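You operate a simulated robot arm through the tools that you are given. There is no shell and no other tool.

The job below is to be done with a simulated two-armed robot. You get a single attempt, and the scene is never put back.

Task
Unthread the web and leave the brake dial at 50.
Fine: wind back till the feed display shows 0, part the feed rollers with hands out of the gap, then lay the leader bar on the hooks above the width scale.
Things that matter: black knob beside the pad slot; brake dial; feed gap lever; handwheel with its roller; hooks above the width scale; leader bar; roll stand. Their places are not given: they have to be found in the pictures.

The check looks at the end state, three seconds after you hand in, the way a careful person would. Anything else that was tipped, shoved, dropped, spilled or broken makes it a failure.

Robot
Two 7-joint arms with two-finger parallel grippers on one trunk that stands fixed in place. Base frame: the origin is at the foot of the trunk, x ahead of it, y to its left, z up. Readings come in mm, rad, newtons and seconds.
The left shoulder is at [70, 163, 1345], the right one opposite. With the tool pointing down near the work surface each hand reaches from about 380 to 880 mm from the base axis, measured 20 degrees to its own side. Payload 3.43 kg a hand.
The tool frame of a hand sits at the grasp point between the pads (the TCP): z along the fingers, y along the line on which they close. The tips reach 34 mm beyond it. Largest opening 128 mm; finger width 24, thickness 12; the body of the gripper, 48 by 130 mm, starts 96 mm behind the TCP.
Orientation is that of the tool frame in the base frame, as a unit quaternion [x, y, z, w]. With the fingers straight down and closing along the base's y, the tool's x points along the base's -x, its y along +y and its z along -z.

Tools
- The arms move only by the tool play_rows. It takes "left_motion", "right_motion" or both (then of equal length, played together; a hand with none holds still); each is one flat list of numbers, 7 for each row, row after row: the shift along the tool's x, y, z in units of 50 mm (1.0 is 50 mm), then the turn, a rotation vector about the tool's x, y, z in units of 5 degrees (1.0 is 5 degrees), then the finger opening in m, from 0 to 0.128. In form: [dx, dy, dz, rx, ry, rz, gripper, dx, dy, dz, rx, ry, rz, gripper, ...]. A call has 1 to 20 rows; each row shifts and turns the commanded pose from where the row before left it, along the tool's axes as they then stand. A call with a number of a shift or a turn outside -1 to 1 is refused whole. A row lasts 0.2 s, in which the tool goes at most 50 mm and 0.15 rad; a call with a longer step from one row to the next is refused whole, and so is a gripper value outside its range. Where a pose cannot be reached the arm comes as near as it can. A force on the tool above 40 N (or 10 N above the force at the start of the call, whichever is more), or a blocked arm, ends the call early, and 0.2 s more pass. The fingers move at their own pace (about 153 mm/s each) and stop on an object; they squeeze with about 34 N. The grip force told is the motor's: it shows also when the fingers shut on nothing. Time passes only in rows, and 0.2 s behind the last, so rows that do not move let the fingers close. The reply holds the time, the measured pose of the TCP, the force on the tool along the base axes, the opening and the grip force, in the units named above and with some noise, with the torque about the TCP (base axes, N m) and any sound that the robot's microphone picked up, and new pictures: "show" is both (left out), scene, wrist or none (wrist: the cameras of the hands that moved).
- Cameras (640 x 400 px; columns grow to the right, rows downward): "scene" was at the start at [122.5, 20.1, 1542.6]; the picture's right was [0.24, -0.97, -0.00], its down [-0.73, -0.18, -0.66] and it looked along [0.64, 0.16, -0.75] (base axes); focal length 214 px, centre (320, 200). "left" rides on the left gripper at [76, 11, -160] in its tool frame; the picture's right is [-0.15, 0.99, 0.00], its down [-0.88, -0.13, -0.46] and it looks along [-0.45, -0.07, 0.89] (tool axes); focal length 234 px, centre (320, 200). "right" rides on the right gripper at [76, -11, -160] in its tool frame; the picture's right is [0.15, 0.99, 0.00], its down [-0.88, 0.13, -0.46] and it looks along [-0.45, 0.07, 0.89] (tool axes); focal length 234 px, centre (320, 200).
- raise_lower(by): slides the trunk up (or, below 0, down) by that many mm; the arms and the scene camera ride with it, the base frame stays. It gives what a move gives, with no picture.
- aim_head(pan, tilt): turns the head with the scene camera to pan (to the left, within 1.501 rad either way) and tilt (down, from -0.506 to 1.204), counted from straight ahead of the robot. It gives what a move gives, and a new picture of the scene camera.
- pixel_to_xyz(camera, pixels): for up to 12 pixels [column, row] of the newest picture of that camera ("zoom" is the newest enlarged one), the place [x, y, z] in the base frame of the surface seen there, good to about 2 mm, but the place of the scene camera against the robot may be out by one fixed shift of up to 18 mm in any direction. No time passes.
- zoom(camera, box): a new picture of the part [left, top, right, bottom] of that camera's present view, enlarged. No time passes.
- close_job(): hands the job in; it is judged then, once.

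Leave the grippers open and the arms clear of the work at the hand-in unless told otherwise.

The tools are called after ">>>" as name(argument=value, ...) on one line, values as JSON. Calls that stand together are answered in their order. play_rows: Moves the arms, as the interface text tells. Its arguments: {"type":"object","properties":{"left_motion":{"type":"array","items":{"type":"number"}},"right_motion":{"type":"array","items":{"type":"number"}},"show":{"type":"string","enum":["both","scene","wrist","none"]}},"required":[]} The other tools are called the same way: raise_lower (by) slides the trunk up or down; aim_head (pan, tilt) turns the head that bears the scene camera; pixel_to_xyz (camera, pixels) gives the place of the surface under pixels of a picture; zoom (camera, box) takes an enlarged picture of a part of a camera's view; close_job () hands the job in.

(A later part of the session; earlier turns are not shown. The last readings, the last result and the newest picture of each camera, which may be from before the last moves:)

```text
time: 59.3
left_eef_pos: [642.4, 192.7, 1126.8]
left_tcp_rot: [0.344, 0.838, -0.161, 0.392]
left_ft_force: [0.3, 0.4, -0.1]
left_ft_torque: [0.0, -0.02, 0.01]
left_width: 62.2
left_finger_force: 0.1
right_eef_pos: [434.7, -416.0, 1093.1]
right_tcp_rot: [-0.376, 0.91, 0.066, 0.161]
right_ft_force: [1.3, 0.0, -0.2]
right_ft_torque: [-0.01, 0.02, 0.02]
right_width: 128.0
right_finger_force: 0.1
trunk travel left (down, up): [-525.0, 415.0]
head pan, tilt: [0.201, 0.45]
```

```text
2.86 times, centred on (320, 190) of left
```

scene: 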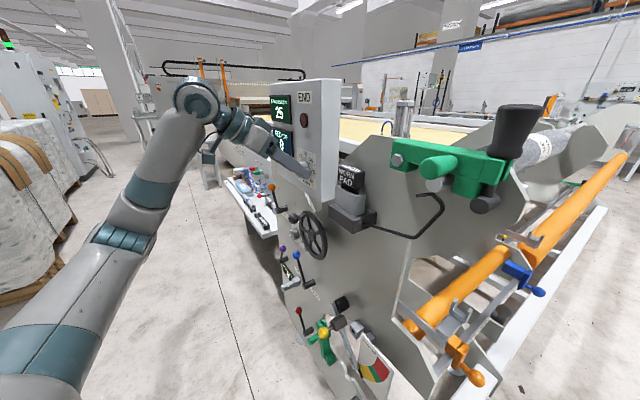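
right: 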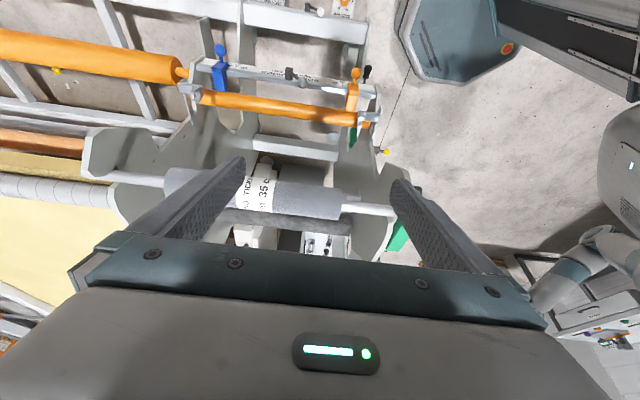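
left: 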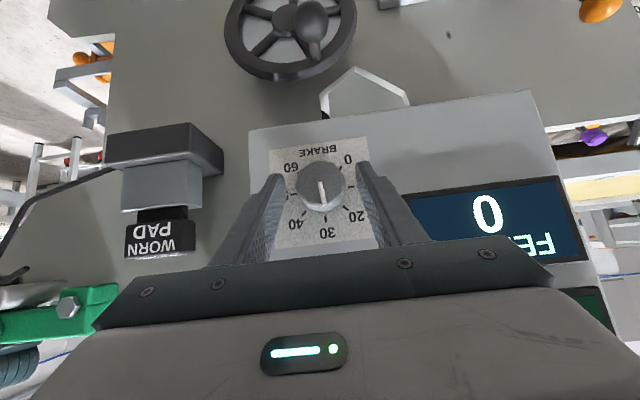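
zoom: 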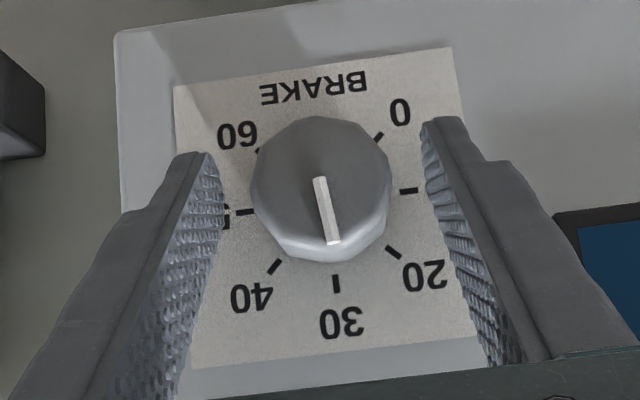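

The pointer is at about 29.5, pointing to the 30 mark. I'll close again and turn another 65°.

>>> play_rows(left_motion=[0, 0, 0, 0, 0, 0, 0.03, 0, 0, 0, 0, 0, 0, 0.03, 0, 0, 0, 0, 0, 0, 0.03, 0.001, -0.022, 0.001, -0.644, 0, 0.765, 0.03, 0.001, -0.022, 0.001, -0.644, 0, 0.765, 0.03, 0.001, -0.022, 0.001, -0.644, 0, 0.765, 0.03, 0.001, -0.022, 0.001, -0.644, 0, 0.765, 0.03, 0.001, -0.022, 0.001, -0.644, 0, 0.765, 0.03, 0.001, -0.022, 0.001, -0.644, 0, 0.765, 0.03, 0.001, -0.022, 0.001, -0.644, 0, 0.765, 0.03, 0.001, -0.022, 0.001, -0.644, 0, 0.765, 0.03, 0.001, -0.022, 0.001, -0.644, 0, 0.765, 0.03, 0.001, -0.022, 0.001, -0.644, 0, 0.765, 0.03, 0.001, -0.022, 0.001, -0.644, 0, 0.765, 0.03, 0.001, -0.022, 0.001, -0.644, 0, 0.765, 0.03, 0.001, -0.022, 0.001, -0.644, 0, 0.765, 0.03], show="both")

>>> zoom(camera="left", box=[240, 120, 400, 260])

```text
time: 62.7
left_eef_pos: [633.8, 184.0, 1119.4]
left_tcp_rot: [0.5, 0.619, 0.317, 0.516]
left_ft_force: [4.7, -2.9, 10.5]
left_ft_torque: [-0.14, -0.26, -0.46]
left_width: 41.3
left_finger_force: 45.5
right_eef_pos: [434.7, -416.0, 1093.1]
right_tcp_rot: [-0.375, 0.91, 0.066, 0.161]
right_ft_force: [0.1, -0.3, -0.1]
right_ft_torque: [-0.01, -0.01, -0.01]
right_width: 127.8
right_finger_force: 0.0
trunk travel left (down, up): [-525.0, 415.0]
head pan, tilt: [0.201, 0.45]
```

scene: 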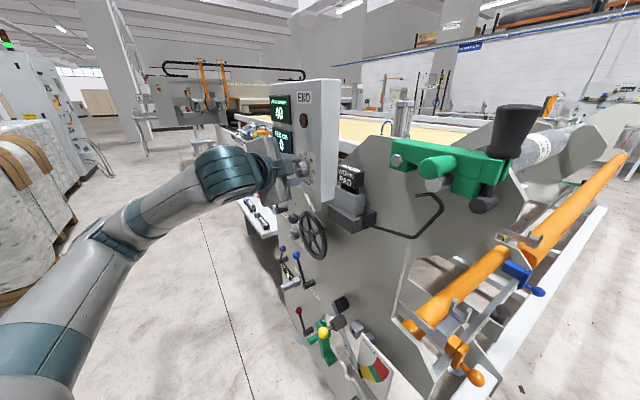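
left: 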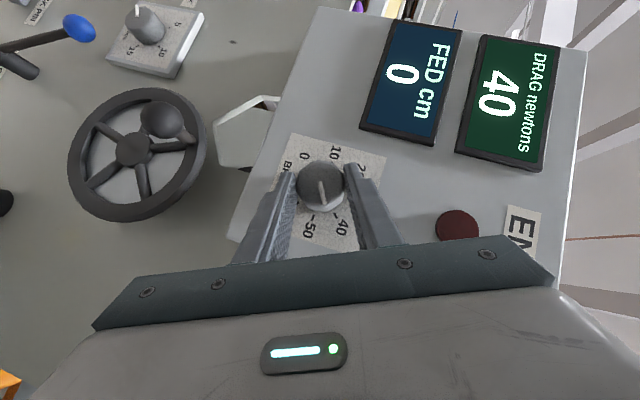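

```text
2.86 times, centred on (320, 190) of left
```

zoom: 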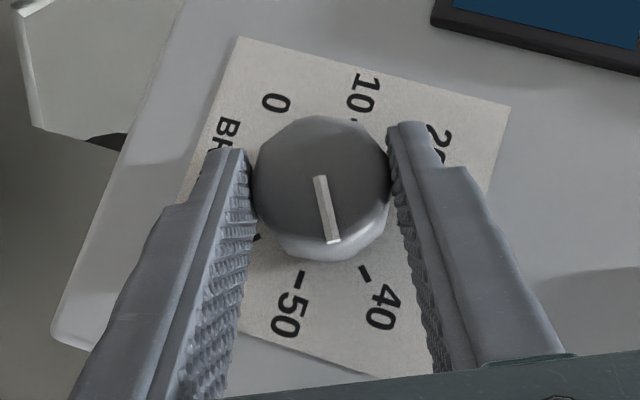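

DRAG reads 40 and the pointer is about 43. About 31° remains, so I'll open, rotate back 40°, and look at the pointer before the last grip.

>>> play_rows(left_motion=[0, 0, 0, 0, 0, 0, 0.062, 0, 0, 0, 0, 0, 0, 0.062, -0.001, 0.022, -0.001, 0.644, 0, -0.765, 0.062, -0.001, 0.022, -0.001, 0.644, 0, -0.765, 0.062, -0.001, 0.022, -0.001, 0.644, 0, -0.765, 0.062, -0.001, 0.022, -0.001, 0.644, 0, -0.765, 0.062, -0.001, 0.022, -0.001, 0.644, 0, -0.765, 0.062, -0.001, 0.022, -0.001, 0.644, 0, -0.765, 0.062, -0.001, 0.022, -0.001, 0.644, 0, -0.765, 0.062, -0.001, 0.022, -0.001, 0.644, 0, -0.765, 0.062], show="wrist")

>>> zoom(camera="left", box=[240, 120, 400, 260])

```text
time: 64.9
left_eef_pos: [639.8, 188.3, 1127.1]
left_tcp_rot: [0.421, 0.783, 0.025, 0.457]
left_ft_force: [0.5, 0.2, -0.1]
left_ft_torque: [-0.04, -0.01, 0.03]
left_width: 62.0
left_finger_force: 0.0
right_eef_pos: [434.3, -414.8, 1093.0]
right_tcp_rot: [-0.376, 0.91, 0.066, 0.16]
right_ft_force: [-0.4, -0.1, 0.4]
right_ft_torque: [-0.03, 0.0, 0.02]
right_width: 128.1
right_finger_force: 0.1
trunk travel left (down, up): [-525.0, 415.0]
head pan, tilt: [0.201, 0.45]
```

left: 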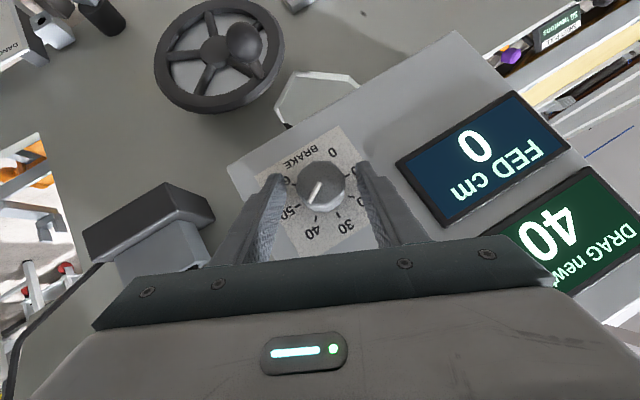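

```text
2.86 times, centred on (320, 190) of left
```

zoom: 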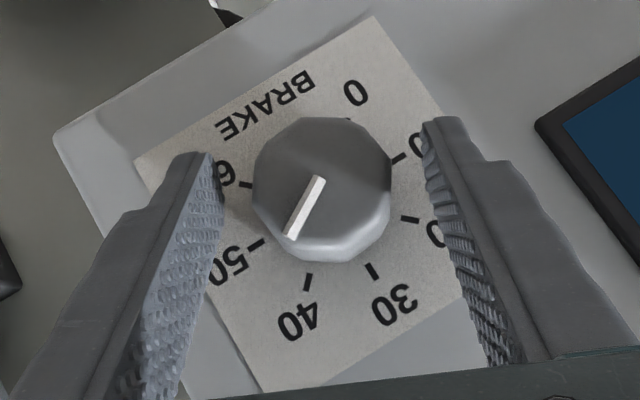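

The pointer reads about 43.4 (between the 40 and 50 marks), so about 31° more is needed. I'll close and turn 31°.

>>> play_rows(left_motion=[0, 0, 0, 0, 0, 0, 0.03, 0, 0, 0, 0, 0, 0, 0.03, 0, 0, 0, 0, 0, 0, 0.03, 0.001, -0.022, 0.001, -0.644, 0, 0.765, 0.03, 0.001, -0.022, 0.001, -0.644, 0, 0.765, 0.03, 0.001, -0.022, 0.001, -0.644, 0, 0.765, 0.03, 0.001, -0.022, 0.001, -0.644, 0, 0.765, 0.03, 0.001, -0.022, 0.001, -0.644, 0, 0.765, 0.03, 0.001, -0.022, 0.001, -0.644, 0, 0.765, 0.03, 0, -0.004, 0, -0.129, 0, 0.153, 0.03, 0, 0, 0, 0, 0, 0, 0.03], show="wrist")

>>> zoom(camera="left", box=[240, 120, 400, 260])

>>> zoom(camera="scene", box=[260, 80, 350, 200])

```text
time: 67.3
left_eef_pos: [635.7, 184.1, 1122.2]
left_tcp_rot: [0.488, 0.664, 0.253, 0.507]
left_ft_force: [-2.1, -2.9, -0.6]
left_ft_torque: [-0.31, -0.3, -0.51]
left_width: 40.8
left_finger_force: 45.3
right_eef_pos: [433.2, -415.0, 1093.5]
right_tcp_rot: [-0.376, 0.91, 0.066, 0.16]
right_ft_force: [-0.1, 0.3, -0.5]
right_ft_torque: [0.05, 0.02, -0.02]
right_width: 128.2
right_finger_force: 0.1
trunk travel left (down, up): [-525.0, 415.0]
head pan, tilt: [0.201, 0.45]
```

left: 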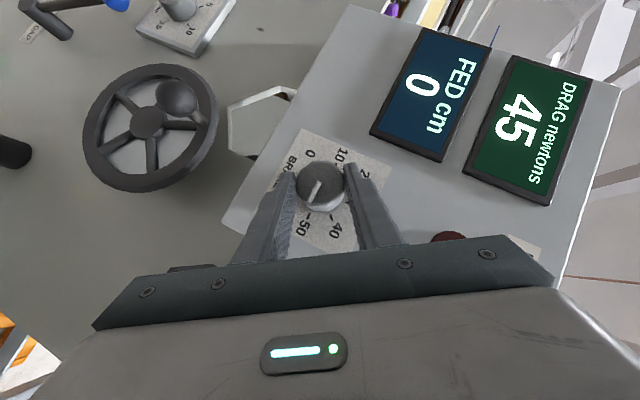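

```text
2.86 times, centred on (320, 190) of left
```

zoom: 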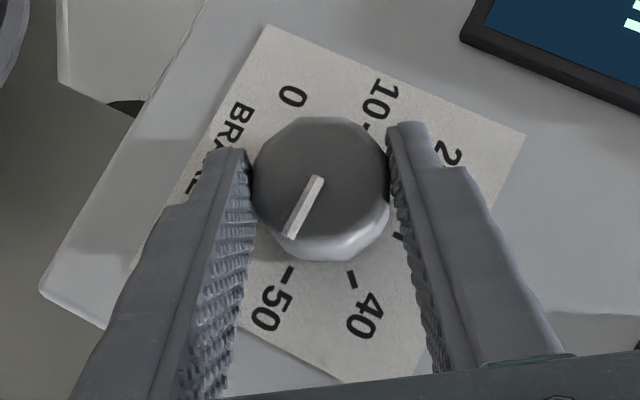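

```text
3.33 times, centred on (305, 140) of scene
```

zoom: 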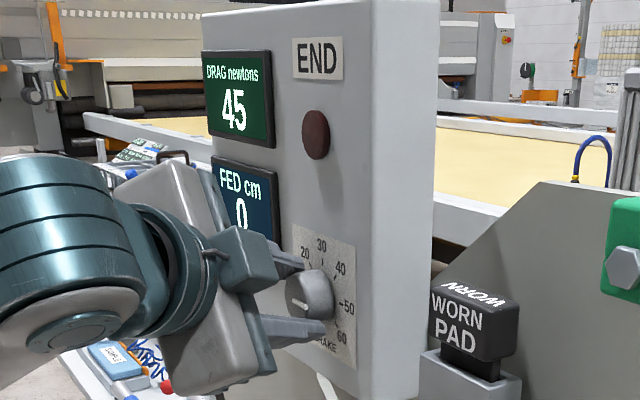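

The pointer appears to sit at 50. I'll release, back off, and check the dial from straight in front.

>>> play_rows(left_motion=[0, 0, 0, 0, 0, 0, 0.065, 0, 0, 0, 0, 0, 0, 0.065, 0.215, 0, -0.255, 0, 0, 0, 0.065, 0.43, 0, -0.51, 0.644, 0, -0.765, 0.065, 0.43, 0, -0.51, 0.644, 0, -0.765, 0.065, 0.43, 0, -0.51, 0.644, 0, -0.765, 0.065, 0.43, 0, -0.51, 0.644, 0, -0.765, 0.065, 0.43, 0, -0.51, 0.644, 0, -0.765, 0.065, 0, 0, 0, 0.644, 0, -0.765, 0.065, 0, 0, 0, 0.644, 0, -0.765, 0.065, 0, 0, 0, 0.644, 0, -0.765, 0.065, 0, 0, 0, 0.644, 0, -0.765, 0.065, 0, 0, 0, 0.644, 0, -0.765, 0.065], show="both")

>>> zoom(camera="scene", box=[260, 80, 350, 200])

```text
time: 70.1
left_eef_pos: [504.8, 313.1, 1121.9]
left_tcp_rot: [0.364, 0.828, -0.117, 0.409]
left_ft_force: [0.4, 0.7, 1.0]
left_ft_torque: [0.02, 0.0, 0.0]
left_width: 65.1
left_finger_force: 0.0
right_eef_pos: [434.7, -414.4, 1093.4]
right_tcp_rot: [-0.376, 0.91, 0.067, 0.16]
right_ft_force: [0.1, 0.3, -1.0]
right_ft_torque: [0.0, -0.02, 0.0]
right_width: 128.0
right_finger_force: 0.1
trunk travel left (down, up): [-525.0, 415.0]
head pan, tilt: [0.201, 0.45]
```

scene: 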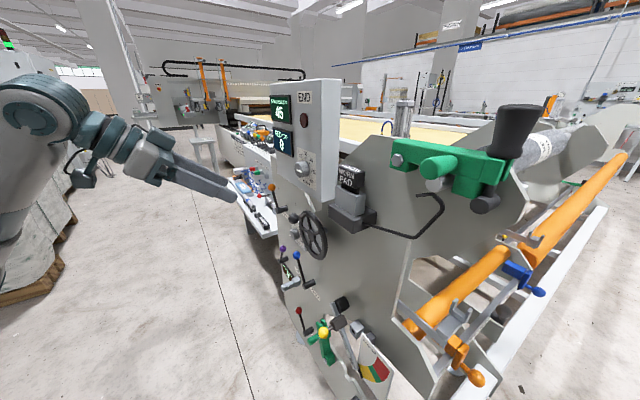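
left: 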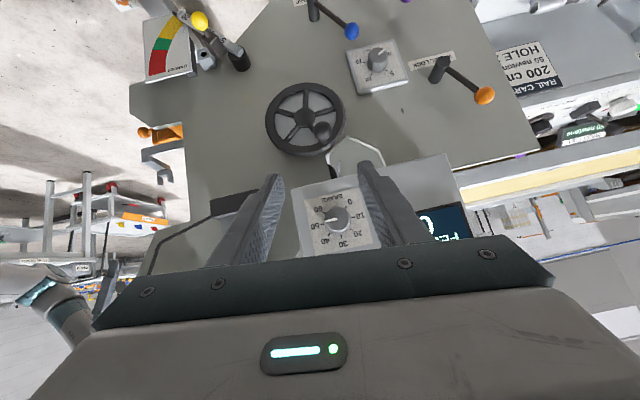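

```text
3.33 times, centred on (305, 140) of scene
```

zoom: 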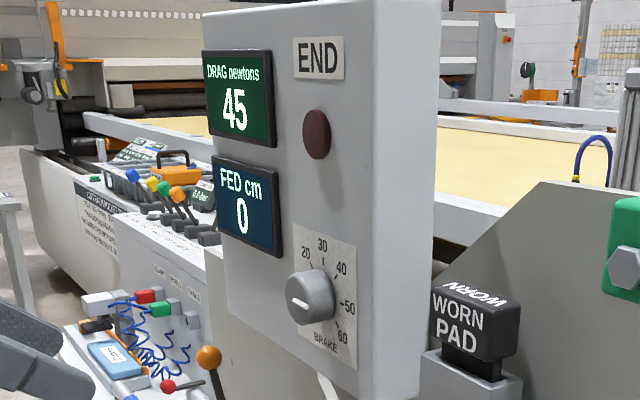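

>>> zoom(camera="left", box=[295, 180, 375, 250])

>>> zoom(camera="scene", box=[290, 145, 325, 190])

```text
5.71 times, centred on (335, 215) of left
```

zoom: 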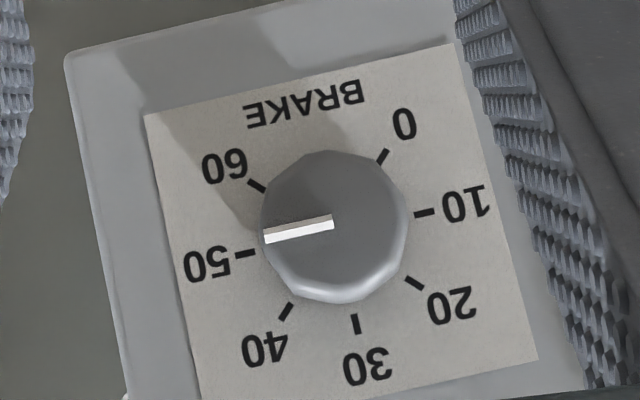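

```text
8.89 times, centred on (308, 168) of scene
```

zoom: 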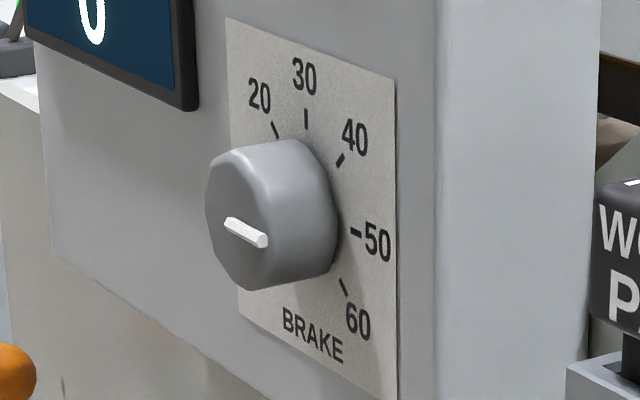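

The pointer lines up with the 50 mark (about 50.1). The dial, lever and wheel are done, with FED still at 0. Now for the bar: I'll aim the head toward the roll and take a fresh right-wrist picture, without moving the arm, to see how the web and bar lie now.

>>> aim_head(pan=-0.35, tilt=0.35)

>>> play_rows(right_motion=[0, 0, 0, 0, 0, 0, 0.128], show="wrist")

```text
time: 71.0
left_eef_pos: [504.7, 312.7, 1121.2]
left_tcp_rot: [0.365, 0.829, -0.115, 0.409]
left_ft_force: [-1.1, -0.8, 0.2]
left_ft_torque: [-0.01, 0.0, 0.01]
left_width: 64.8
left_finger_force: 0.2
right_eef_pos: [433.6, -414.8, 1092.6]
right_tcp_rot: [-0.376, 0.91, 0.067, 0.161]
right_ft_force: [-0.3, 0.1, -0.2]
right_ft_torque: [0.01, -0.03, -0.01]
right_width: 127.7
right_finger_force: 0.1
trunk travel left (down, up): [-525.0, 415.0]
head pan, tilt: [-0.351, 0.351]
```

scene: 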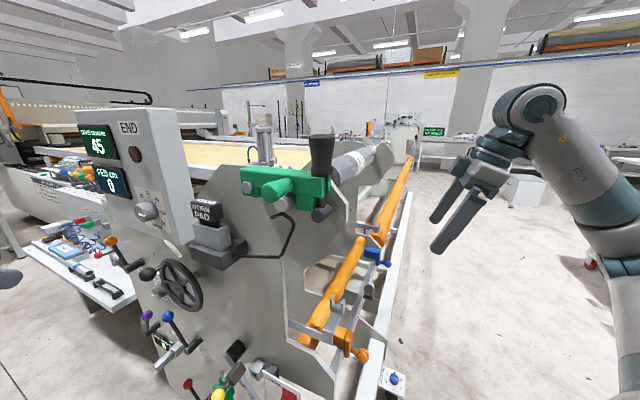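

```text
time: 71.4
left_eef_pos: [505.2, 312.5, 1121.0]
left_tcp_rot: [0.365, 0.829, -0.116, 0.408]
left_ft_force: [0.2, -0.1, 0.0]
left_ft_torque: [0.0, -0.01, 0.0]
left_width: 64.9
left_finger_force: 0.1
right_eef_pos: [434.1, -414.5, 1093.7]
right_tcp_rot: [-0.377, 0.91, 0.066, 0.16]
right_ft_force: [-0.3, -0.9, 0.2]
right_ft_torque: [-0.01, -0.01, -0.03]
right_width: 128.2
right_finger_force: 0.0
trunk travel left (down, up): [-525.0, 415.0]
head pan, tilt: [-0.351, 0.351]
```

right: 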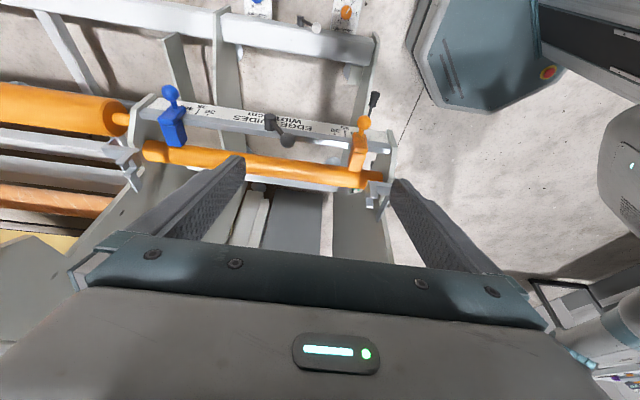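

I'll tilt the right hand up by 30° so its camera looks under the roll toward the bar.

>>> play_rows(right_motion=[0, 0, 0, 0, -1, 0, 0.128, 0, 0, 0, 0, -1, 0, 0.128, 0, 0, 0, 0, -1, 0, 0.128, 0, 0, 0, 0, -1, 0, 0.128, 0, 0, 0, 0, -1, 0, 0.128, 0, 0, 0, 0, -1, 0, 0.128], show="wrist")

```text
time: 72.8
left_eef_pos: [505.2, 312.8, 1120.9]
left_tcp_rot: [0.365, 0.829, -0.116, 0.408]
left_ft_force: [-0.5, 0.4, -0.5]
left_ft_torque: [-0.01, 0.01, -0.03]
left_width: 64.9
left_finger_force: 0.0
right_eef_pos: [435.2, -415.1, 1092.4]
right_tcp_rot: [-0.345, 0.838, 0.162, 0.391]
right_ft_force: [-0.5, -0.9, 0.6]
right_ft_torque: [0.04, 0.01, -0.01]
right_width: 128.2
right_finger_force: 0.0
trunk travel left (down, up): [-525.0, 415.0]
head pan, tilt: [-0.351, 0.351]
```

right: 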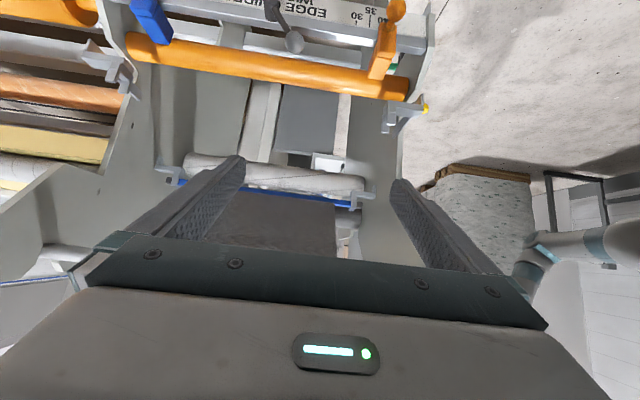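

>>> zoom(camera="right", box=[140, 110, 420, 270])

>>> zoom(camera="right", box=[70, 0, 250, 110])

>>> zoom(camera="right", box=[350, 40, 450, 150])

>>> pixel_to_xyz(camera="right", pixels=[[280, 220], [300, 196], [260, 192], [355, 200], [280, 175], [340, 225], [320, 188], [387, 128], [392, 110], [120, 70], [130, 85], [240, 205]])

```text
2.29 times, centred on (280, 190) of right
```

zoom: 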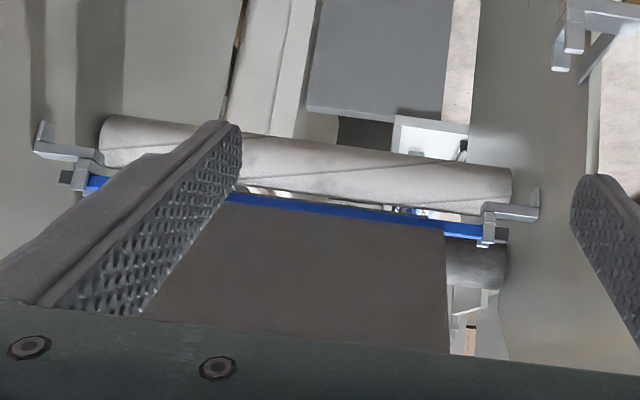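

```text
3.56 times, centred on (160, 55) of right
```

zoom: 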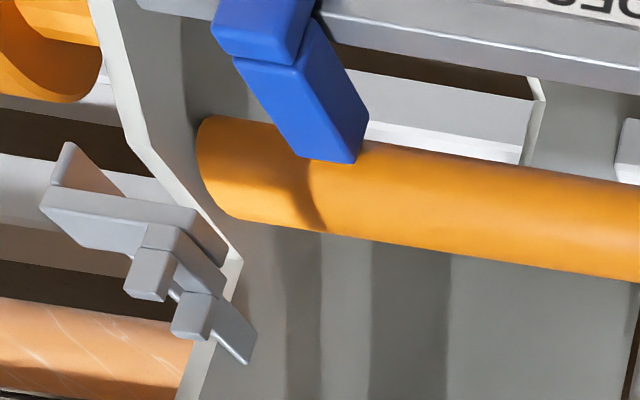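

```text
3.64 times, centred on (400, 95) of right
```

zoom: 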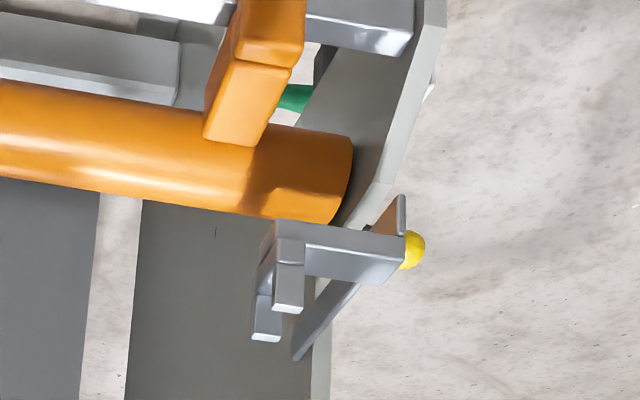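

```text
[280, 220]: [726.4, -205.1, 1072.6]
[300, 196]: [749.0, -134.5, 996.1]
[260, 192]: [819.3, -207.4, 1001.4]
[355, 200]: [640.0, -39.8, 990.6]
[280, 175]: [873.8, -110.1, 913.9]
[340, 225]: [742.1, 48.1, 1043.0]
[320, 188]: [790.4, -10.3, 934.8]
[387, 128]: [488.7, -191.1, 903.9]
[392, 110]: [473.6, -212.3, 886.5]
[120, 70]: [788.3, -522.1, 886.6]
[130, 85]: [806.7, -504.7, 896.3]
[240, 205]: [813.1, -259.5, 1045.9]
```

The web comes off the roll's back and hangs down to the bar at about z=1000, and both hooks are in view below the roll's front. My plan is to grip the handle's two legs from outside with the right hand (its fingers already close along the bar direction) at a slight 20° lean. I'll lift over, then lower in front onto the hooks. First I'll return the right hand to the 20° tilt.

>>> play_rows(right_motion=[0, 0, 0, 0, 1, 0, 0.128, 0, 0, 0, 0, 1, 0, 0.128, 0, 0, 0, 0, 1, 0, 0.128, 0, 0, 0, 0, 1, 0, 0.128, 0, 0, 0, 0, 1, 0, 0.128, 0, 0, 0, 0, 1, 0, 0.128], left_motion=[0.3, 0, -0.36, 0, 0, 0, 0.065, 0.3, 0, -0.36, 0, 0, 0, 0.065, 0, 0, 0, 0, 0, 0, 0.065, 0, 0, 0, 0, 0, 0, 0.065, 0, 0, 0, 0, 0, 0, 0.065, 0, 0, 0, 0, 0, 0, 0.065], show="none")

>>> raise_lower(by=330)

>>> aim_head(pan=-0.15, tilt=0.75)

```text
time: 74.2
left_eef_pos: [470.9, 345.5, 1122.2]
left_tcp_rot: [0.364, 0.829, -0.116, 0.41]
left_ft_force: [-0.4, -0.2, 0.4]
left_ft_torque: [-0.03, 0.0, -0.03]
left_width: 65.2
left_finger_force: 0.0
right_eef_pos: [432.5, -414.3, 1092.9]
right_tcp_rot: [-0.375, 0.911, 0.066, 0.16]
right_ft_force: [-0.4, 0.2, -0.5]
right_ft_torque: [-0.03, 0.01, 0.02]
right_width: 128.4
right_finger_force: 0.0
trunk travel left (down, up): [-525.0, 415.0]
head pan, tilt: [-0.351, 0.351]
```

```text
time: 77.5
left_eef_pos: [472.6, 346.5, 1453.2]
left_tcp_rot: [0.365, 0.828, -0.116, 0.409]
left_ft_force: [-0.2, 0.3, 0.2]
left_ft_torque: [-0.03, 0.0, 0.02]
left_width: 65.2
left_finger_force: 0.0
right_eef_pos: [433.3, -414.3, 1423.7]
right_tcp_rot: [-0.376, 0.91, 0.066, 0.161]
right_ft_force: [0.7, 0.2, -0.3]
right_ft_torque: [-0.02, 0.01, -0.04]
right_width: 127.9
right_finger_force: 0.1
trunk travel left (down, up): [-855.0, 85.0]
head pan, tilt: [-0.351, 0.351]
```

```text
time: 78.4
left_eef_pos: [472.0, 346.3, 1453.6]
left_tcp_rot: [0.366, 0.828, -0.117, 0.409]
left_ft_force: [-0.3, 0.8, 0.0]
left_ft_torque: [-0.01, -0.02, 0.01]
left_width: 65.2
left_finger_force: 0.0
right_eef_pos: [433.4, -413.3, 1423.9]
right_tcp_rot: [-0.376, 0.91, 0.067, 0.16]
right_ft_force: [-0.4, -0.3, 1.2]
right_ft_torque: [0.02, 0.03, 0.0]
right_width: 128.0
right_finger_force: 0.1
trunk travel left (down, up): [-855.0, 85.0]
head pan, tilt: [-0.15, 0.75]
```

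scene: 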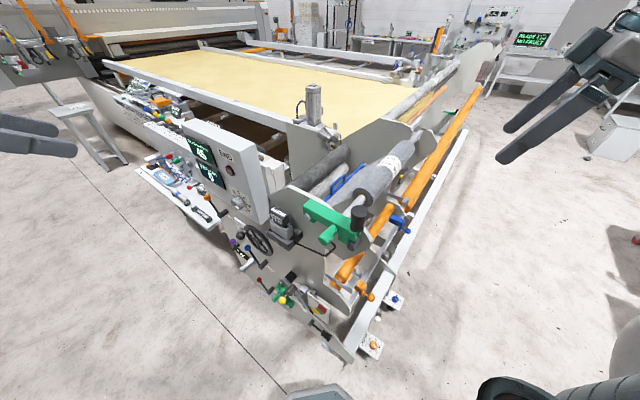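

From here I can see the rollers and the bar again. I'll zoom in to check whether the rollers have parted and where the bar is.

>>> zoom(camera="scene", box=[290, 120, 430, 230])

>>> zoom(camera="scene", box=[300, 150, 370, 205])

```text
3.64 times, centred on (360, 175) of scene
```

zoom: 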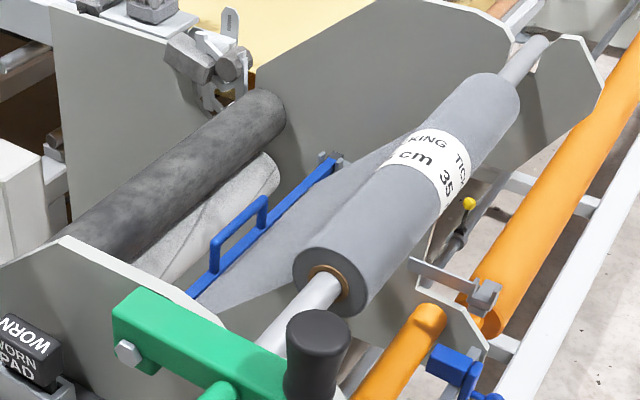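

```text
7.27 times, centred on (335, 178) of scene
```

zoom: 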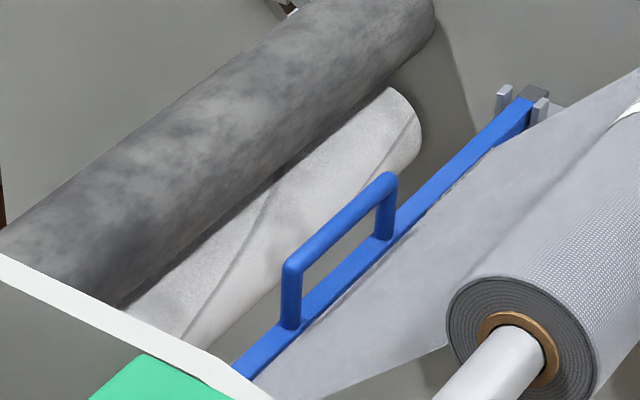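

I'll move the right hand over the roll (tips above 1280) to a standoff above and in front of the blue handle, so I can measure it with the wrist camera.

>>> play_rows(right_motion=[-0.593, -0.207, 0.561, 0, 0, 0, 0.128, -0.593, -0.207, 0.561, 0, 0, 0, 0.128, -0.593, -0.207, 0.561, 0, 0, 0, 0.128, -0.593, -0.207, 0.561, 0, 0, 0, 0.128, -0.593, -0.207, 0.561, 0, 0, 0, 0.128, -0.593, -0.207, 0.561, 0, 0, 0, 0.128, -0.593, -0.207, 0.561, 0, 0, 0, 0.128, -0.593, -0.207, 0.561, 0, 0, 0, 0.128, -0.593, -0.207, 0.561, 0, 0, 0, 0.128], show="both")

```text
time: 80.4
left_eef_pos: [471.8, 346.0, 1452.5]
left_tcp_rot: [0.365, 0.828, -0.116, 0.409]
left_ft_force: [0.8, 0.2, -0.4]
left_ft_torque: [-0.02, 0.0, -0.01]
left_width: 65.1
left_finger_force: 0.1
right_eef_pos: [590.6, -316.9, 1337.1]
right_tcp_rot: [-0.37, 0.912, 0.07, 0.16]
right_ft_force: [0.4, -0.7, 0.2]
right_ft_torque: [0.01, 0.01, -0.01]
right_width: 127.9
right_finger_force: 0.1
right hand out of reach, approached as far as the arm can: row 5, 6, 7, 8, 9
trunk travel left (down, up): [-855.0, 85.0]
head pan, tilt: [-0.15, 0.75]
```

scene: 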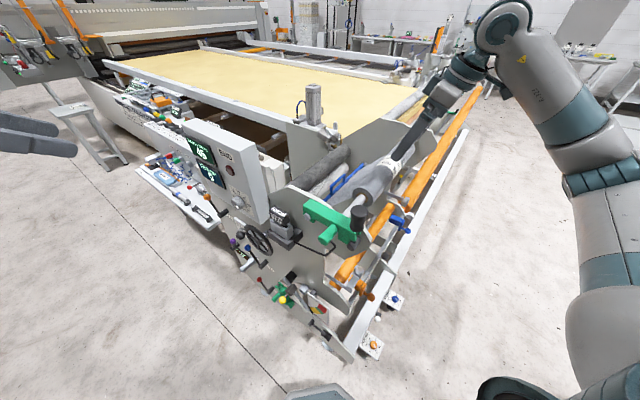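
right: 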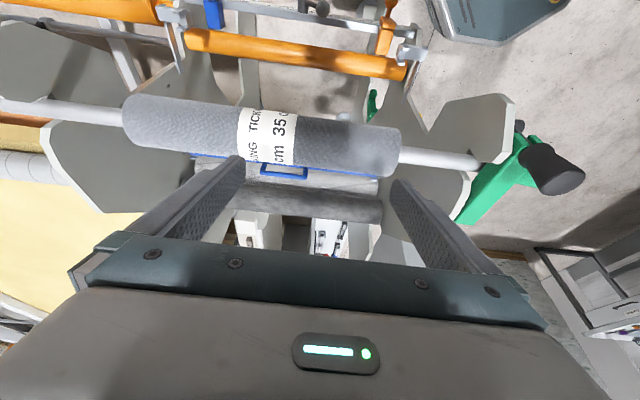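

The arm ran out of reach at this height. Raising the trunk the rest of the way will put the shoulder higher above the work, so I'll do that and then retry going forward and down.

>>> raise_lower(by=85)

>>> play_rows(right_motion=[-0.2, -0.2, 0.8, 0, 0, 0, 0.128, -0.2, -0.2, 0.8, 0, 0, 0, 0.128, -0.5, -0.2, 0.6, 0, 0, 0, 0.128, -0.5, -0.1, 0.3, 0, 0, 0, 0.128], show="both")

```text
time: 81.6
left_eef_pos: [471.9, 346.6, 1538.2]
left_tcp_rot: [0.365, 0.829, -0.116, 0.409]
left_ft_force: [0.8, -0.2, -0.9]
left_ft_torque: [-0.01, 0.0, 0.0]
left_width: 65.3
left_finger_force: 0.1
right_eef_pos: [591.1, -316.4, 1422.1]
right_tcp_rot: [-0.369, 0.913, 0.069, 0.159]
right_ft_force: [0.1, -0.1, 0.5]
right_ft_torque: [-0.01, -0.05, 0.05]
right_width: 128.0
right_finger_force: 0.2
trunk travel left (down, up): [-940.0, 0.0]
head pan, tilt: [-0.15, 0.75]
```

```text
time: 82.6
left_eef_pos: [474.0, 347.1, 1537.3]
left_tcp_rot: [0.365, 0.829, -0.116, 0.407]
left_ft_force: [0.3, 0.3, -0.7]
left_ft_torque: [-0.01, 0.0, -0.01]
left_width: 65.0
left_finger_force: 0.0
right_eef_pos: [600.0, -310.7, 1418.9]
right_tcp_rot: [-0.367, 0.914, 0.07, 0.158]
right_ft_force: [0.3, -0.6, 0.1]
right_ft_torque: [-0.01, -0.02, -0.01]
right_width: 127.9
right_finger_force: 0.0
right hand out of reach, approached as far as the arm can: row 1, 2, 3, 4
trunk travel left (down, up): [-940.0, 0.0]
head pan, tilt: [-0.15, 0.75]
```

scene: 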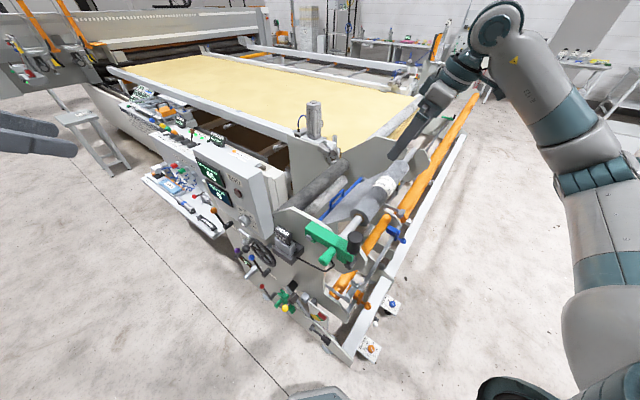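
right: 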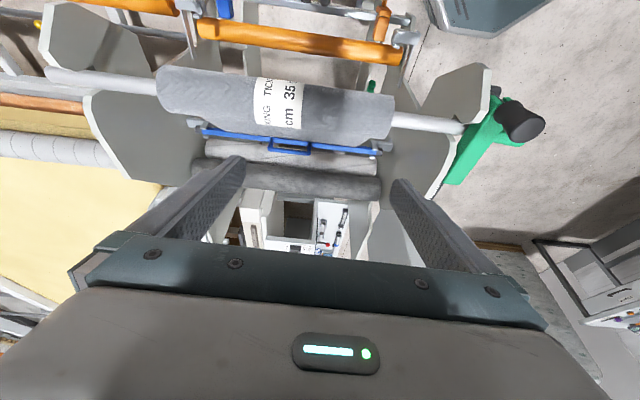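

The arm is jammed against a wrist limit in this orientation. I'll undo the tilt and yaw to the starting attitude (which reached well forward), then move above the handle and see which turns are possible there.

>>> play_rows(right_motion=[0, 0, 0, 0, 1, 0, 0.128, 0, 0, 0, 0, 1, 0, 0.128, 0, 0, 0, 0, 1, 0, 0.128, 0, 0, 0, 0, 0.6, 0, 0.128, 0, 0, 0, 0, 0, 1, 0.128, 0, 0, 0, 0, 0, 1, 0.128, 0, 0, 0, 0, 0, 1, 0.128, 0, 0, 0, 0, 0, 1, 0.128, 0, 0, 0, 0, 0, 1, 0.128, 0, 0, 0, 0, 0, 1, 0.128, 0, 0, 0, 0, 0, 1, 0.128, 0, 0, 0, 0, 0, 1, 0.128, 0, 0, 0, 0, 0, 0.8, 0.128, -0.6, 0.4, 0.5, 0, 0, 0, 0.128, -0.6, 0.4, 0.5, 0, 0, 0, 0.128, -0.6, 0.4, 0.5, 0, 0, 0, 0.128, -0.6, 0.4, 0.5, 0, 0, 0, 0.128], show="both")

```text
time: 86.2
left_eef_pos: [474.7, 346.9, 1536.0]
left_tcp_rot: [0.364, 0.829, -0.117, 0.408]
left_ft_force: [0.2, -0.2, 0.2]
left_ft_torque: [-0.03, 0.02, -0.07]
left_width: 65.0
left_finger_force: 0.0
right_eef_pos: [723.2, -226.2, 1321.7]
right_tcp_rot: [0.0, 1.0, 0.015, 0.008]
right_ft_force: [-0.1, 0.4, 0.1]
right_ft_torque: [0.03, 0.07, -0.01]
right_width: 127.9
right_finger_force: 0.1
trunk travel left (down, up): [-940.0, 0.0]
head pan, tilt: [-0.15, 0.75]
```

scene: 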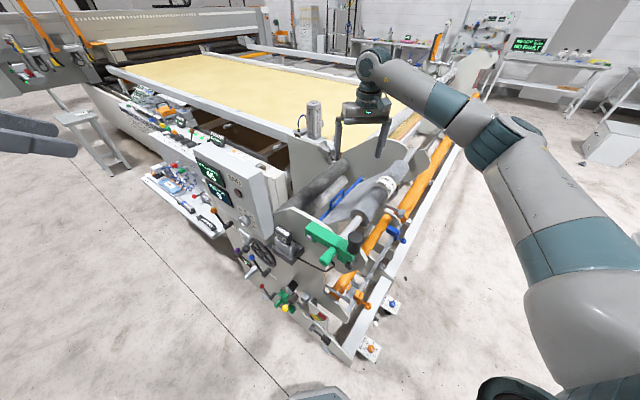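
right: 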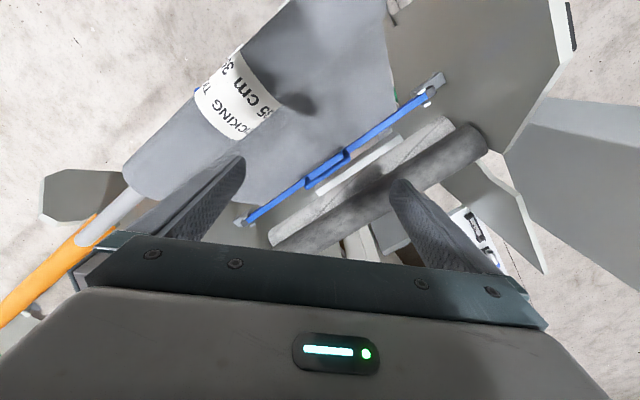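

That worked: the hand is upright above the area. Now I'll measure the handle and bar ends from this view.

>>> zoom(camera="right", box=[220, 70, 460, 260])

>>> zoom(camera="right", box=[290, 130, 370, 200])

```text
2.11 times, centred on (340, 165) of right
```

zoom: 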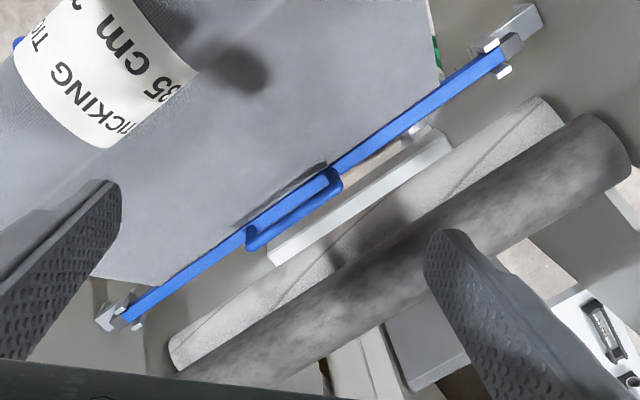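

```text
5.71 times, centred on (330, 165) of right
```

zoom: 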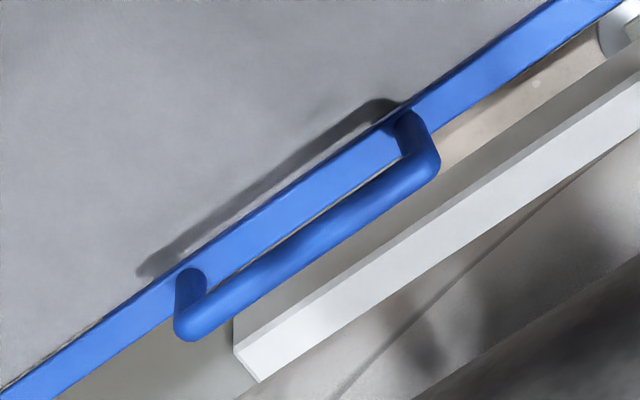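

>>> pixel_to_xyz(camera="zoom", pixels=[[200, 318], [420, 170], [310, 245], [300, 195], [480, 80], [120, 320], [190, 275], [405, 125], [185, 335], [432, 160], [560, 130], [100, 200]])

>>> pixel_to_xyz(camera="right", pixels=[[426, 96], [421, 100], [240, 222], [246, 218], [429, 90], [428, 104], [276, 245], [480, 130], [470, 140], [440, 125], [360, 210], [432, 72]])

```text
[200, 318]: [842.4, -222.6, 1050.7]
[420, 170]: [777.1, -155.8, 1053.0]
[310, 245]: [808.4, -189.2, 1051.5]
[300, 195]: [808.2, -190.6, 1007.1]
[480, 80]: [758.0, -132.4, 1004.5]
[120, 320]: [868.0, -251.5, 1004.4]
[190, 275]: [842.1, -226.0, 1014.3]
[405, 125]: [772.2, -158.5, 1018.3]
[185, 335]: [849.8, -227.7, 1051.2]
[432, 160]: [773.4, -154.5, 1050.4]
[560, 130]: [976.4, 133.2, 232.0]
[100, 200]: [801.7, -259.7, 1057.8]
```

```text
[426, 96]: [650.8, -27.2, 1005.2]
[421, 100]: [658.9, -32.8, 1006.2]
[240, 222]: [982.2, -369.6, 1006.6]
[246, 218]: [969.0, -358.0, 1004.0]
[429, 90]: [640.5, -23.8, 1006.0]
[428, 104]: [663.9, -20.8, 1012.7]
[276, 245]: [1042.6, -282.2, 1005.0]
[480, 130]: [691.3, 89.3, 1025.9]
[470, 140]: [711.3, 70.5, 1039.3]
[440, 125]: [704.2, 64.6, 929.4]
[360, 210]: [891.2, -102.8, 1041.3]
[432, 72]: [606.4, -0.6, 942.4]
```

The handle's top rod is at z≈1051, centred near (811,-191), about 107 mm long, and the bar runs at -45.9°. I'll move above the handle and turn the hand so the fingers close along the bar, checking that it's reachable there.

>>> play_rows(right_motion=[-0.44, 0.175, 0.81, 0, 0, 0, 0.128, -0.44, 0.175, 0.81, 0, 0, 0, 0.128, -0.44, 0.175, 0.81, 0, 0, 0, 0.128, -0.44, 0.175, 0.81, 0, 0, 0, 0.128, 0, 0, 0, 0, 0, -1, 0.128, 0, 0, 0, 0, 0, -1, 0.128, 0, 0, 0, 0, 0, -1, 0.128, 0, 0, 0, 0, 0, -1, 0.128, 0, 0, 0, 0, 0, -1, 0.128, 0, 0, 0, 0, 0, -1, 0.128, 0, 0, 0, 0, 0, -1, 0.128, 0, 0, 0, 0, 0, -1, 0.128, 0, 0, 0, 0, 0, -0.8, 0.128], show="both")

```text
time: 89.0
left_eef_pos: [473.2, 346.1, 1536.8]
left_tcp_rot: [0.364, 0.829, -0.115, 0.409]
left_ft_force: [0.1, 0.6, 0.7]
left_ft_torque: [0.0, 0.01, 0.0]
left_width: 65.0
left_finger_force: 0.1
right_eef_pos: [813.9, -187.2, 1163.8]
right_tcp_rot: [-0.153, 0.988, 0.013, 0.012]
right_ft_force: [-0.4, -0.3, -0.2]
right_ft_torque: [0.0, 0.0, 0.02]
right_width: 128.0
right_finger_force: 0.1
right hand out of reach, approached as far as the arm can: row 9, 10, 11, 12, 13
trunk travel left (down, up): [-940.0, 0.0]
head pan, tilt: [-0.15, 0.75]
```

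scene: 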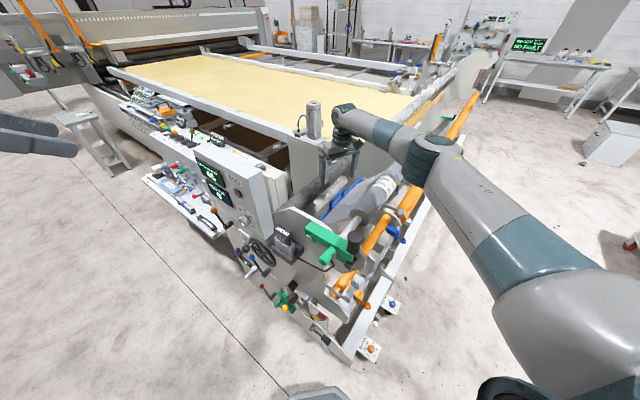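
right: 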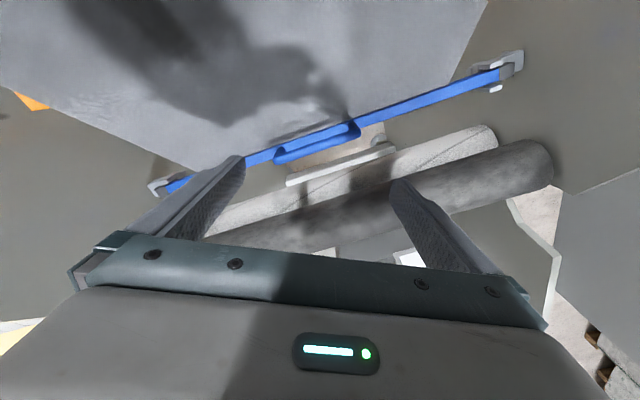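

Turning that way stops at about -18°. I'll try the other direction, +46°, with the fingers closing across the bar.

>>> play_rows(right_motion=[0, 0, 0, 0, 0, 1, 0.128, 0, 0, 0, 0, 0, 1, 0.128, 0, 0, 0, 0, 0, 1, 0.128, 0, 0, 0, 0, 0, 1, 0.128, 0, 0, 0, 0, 0, 1, 0.128, 0, 0, 0, 0, 0, 1, 0.128, 0, 0, 0, 0, 0, 1, 0.128, 0, 0, 0, 0, 0, 1, 0.128, 0, 0, 0, 0, 0, 1, 0.128, 0, 0, 0, 0, 0, 1, 0.128, 0, 0, 0, 0, 0, 1, 0.128, 0, 0, 0, 0, 0, 1, 0.128, 0, 0, 0, 0, 0, 0.7, 0.128], show="both")

```text
time: 91.8
left_eef_pos: [472.4, 346.0, 1538.6]
left_tcp_rot: [0.365, 0.829, -0.116, 0.408]
left_ft_force: [0.2, 0.6, -0.2]
left_ft_torque: [0.0, -0.01, 0.0]
left_width: 64.9
left_finger_force: 0.1
right_eef_pos: [815.1, -188.0, 1164.6]
right_tcp_rot: [0.39, 0.921, 0.018, 0.003]
right_ft_force: [-0.5, -0.4, -0.5]
right_ft_torque: [-0.02, -0.02, -0.02]
right_width: 128.0
right_finger_force: 0.0
trunk travel left (down, up): [-940.0, 0.0]
head pan, tilt: [-0.15, 0.75]
```

scene: 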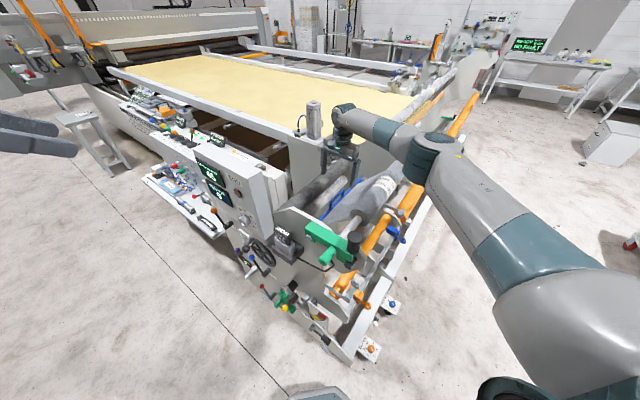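
right: 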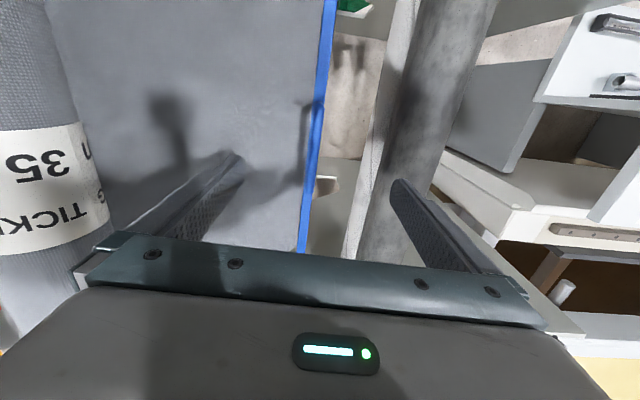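

With +46° the fingers close across the handle rod, and this is reachable. Before taking the bar I'll dry-run the path without it: up, forward over the roll to its front, then lean the hand 25° toward the front. This also lets me measure the hooks.

>>> play_rows(right_motion=[0, 0, -0.85, 0, 0, 0, 0.128, 0, 0, -0.85, 0, 0, 0, 0.128, 0, 0, -0.85, 0, 0, 0, 0.128, 0, 0, -0.85, 0, 0, 0, 0.128, 0, -0.91, 0, 0, 0, 0, 0.128, 0, -0.91, 0, 0, 0, 0, 0.128, 0, -0.91, 0, 0, 0, 0, 0.128, 0, -0.91, 0, 0, 0, 0, 0.128, 0, -0.91, 0, 0, 0, 0, 0.128, 0, -0.91, 0, 0, 0, 0, 0.128, 0, -0.91, 0, 0, 0, 0, 0.128, 0, 0, 0, -1, 0, 0, 0.128, 0, 0, 0, -1, 0, 0, 0.128, 0, 0, 0, -1, 0, 0, 0.128, 0, 0, 0, -1, 0, 0, 0.128, 0, 0, 0, -1, 0, 0, 0.128], show="both")

```text
time: 95.2
left_eef_pos: [472.3, 346.4, 1537.9]
left_tcp_rot: [0.366, 0.828, -0.116, 0.408]
left_ft_force: [0.7, 0.0, -0.3]
left_ft_torque: [0.02, 0.0, 0.01]
left_width: 65.1
left_finger_force: 0.1
right_eef_pos: [583.0, -415.2, 1322.3]
right_tcp_rot: [0.379, 0.895, 0.218, 0.087]
right_ft_force: [-0.5, -0.2, 1.0]
right_ft_torque: [-0.02, 0.05, 0.01]
right_width: 128.0
right_finger_force: 0.1
trunk travel left (down, up): [-940.0, 0.0]
head pan, tilt: [-0.15, 0.75]
```

scene: 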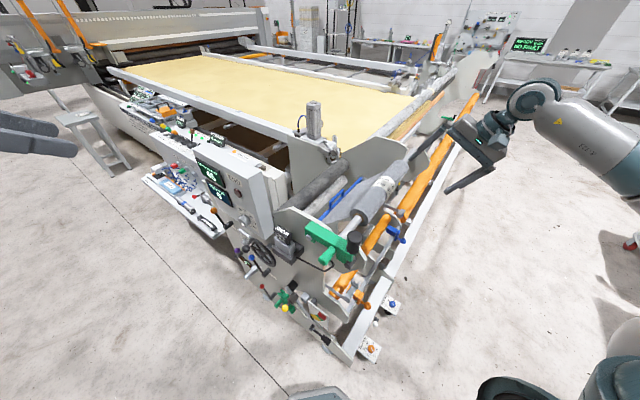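
right: 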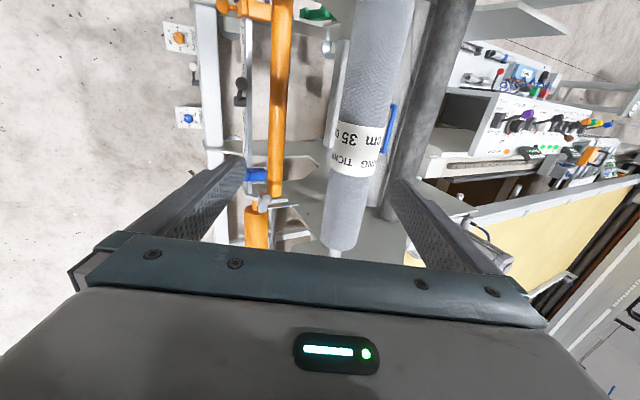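

Everything was reachable, and the hand now leans in front of the roll. From here I'll zoom in on both hooks to measure them.

>>> zoom(camera="right", box=[235, 175, 315, 235])

>>> zoom(camera="right", box=[200, 0, 300, 50])

```text
6.67 times, centred on (275, 205) of right
```

zoom: 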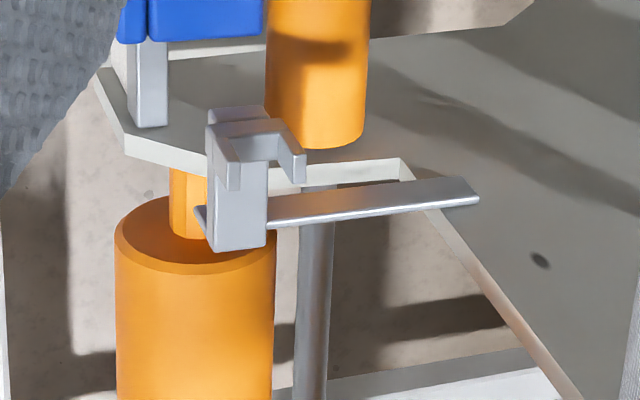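

```text
6.40 times, centred on (250, 25) of right
```

zoom: 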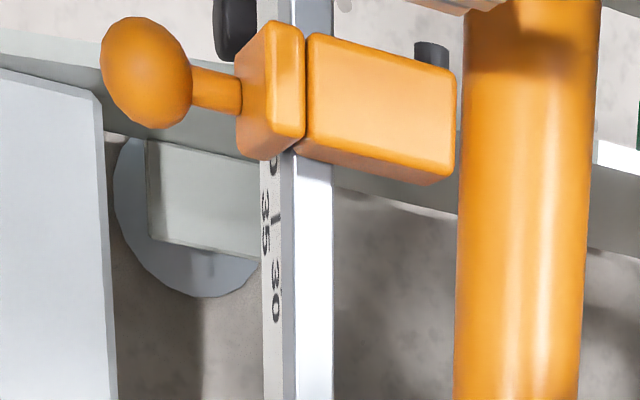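

>>> zoom(camera="right", box=[255, 185, 285, 215])

>>> pixel_to_xyz(camera="zoom", pixels=[[200, 100], [220, 100], [250, 130], [280, 200], [240, 250], [330, 160], [400, 190], [410, 240], [420, 270], [260, 300], [300, 150], [250, 200]])

```text
13.33 times, centred on (270, 200) of right
```

zoom: 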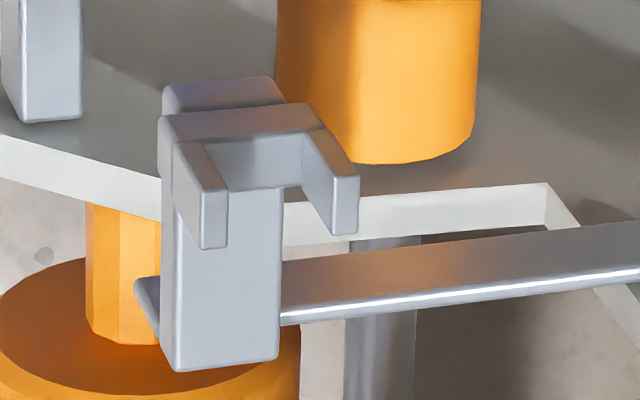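

```text
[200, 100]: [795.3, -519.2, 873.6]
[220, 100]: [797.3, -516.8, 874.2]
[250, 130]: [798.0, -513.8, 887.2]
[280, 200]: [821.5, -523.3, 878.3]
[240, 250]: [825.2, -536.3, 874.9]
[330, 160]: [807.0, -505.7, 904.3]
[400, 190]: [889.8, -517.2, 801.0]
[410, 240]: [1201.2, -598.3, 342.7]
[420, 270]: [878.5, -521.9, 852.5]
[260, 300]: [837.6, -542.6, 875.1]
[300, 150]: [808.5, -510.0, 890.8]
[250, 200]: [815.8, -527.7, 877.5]
```

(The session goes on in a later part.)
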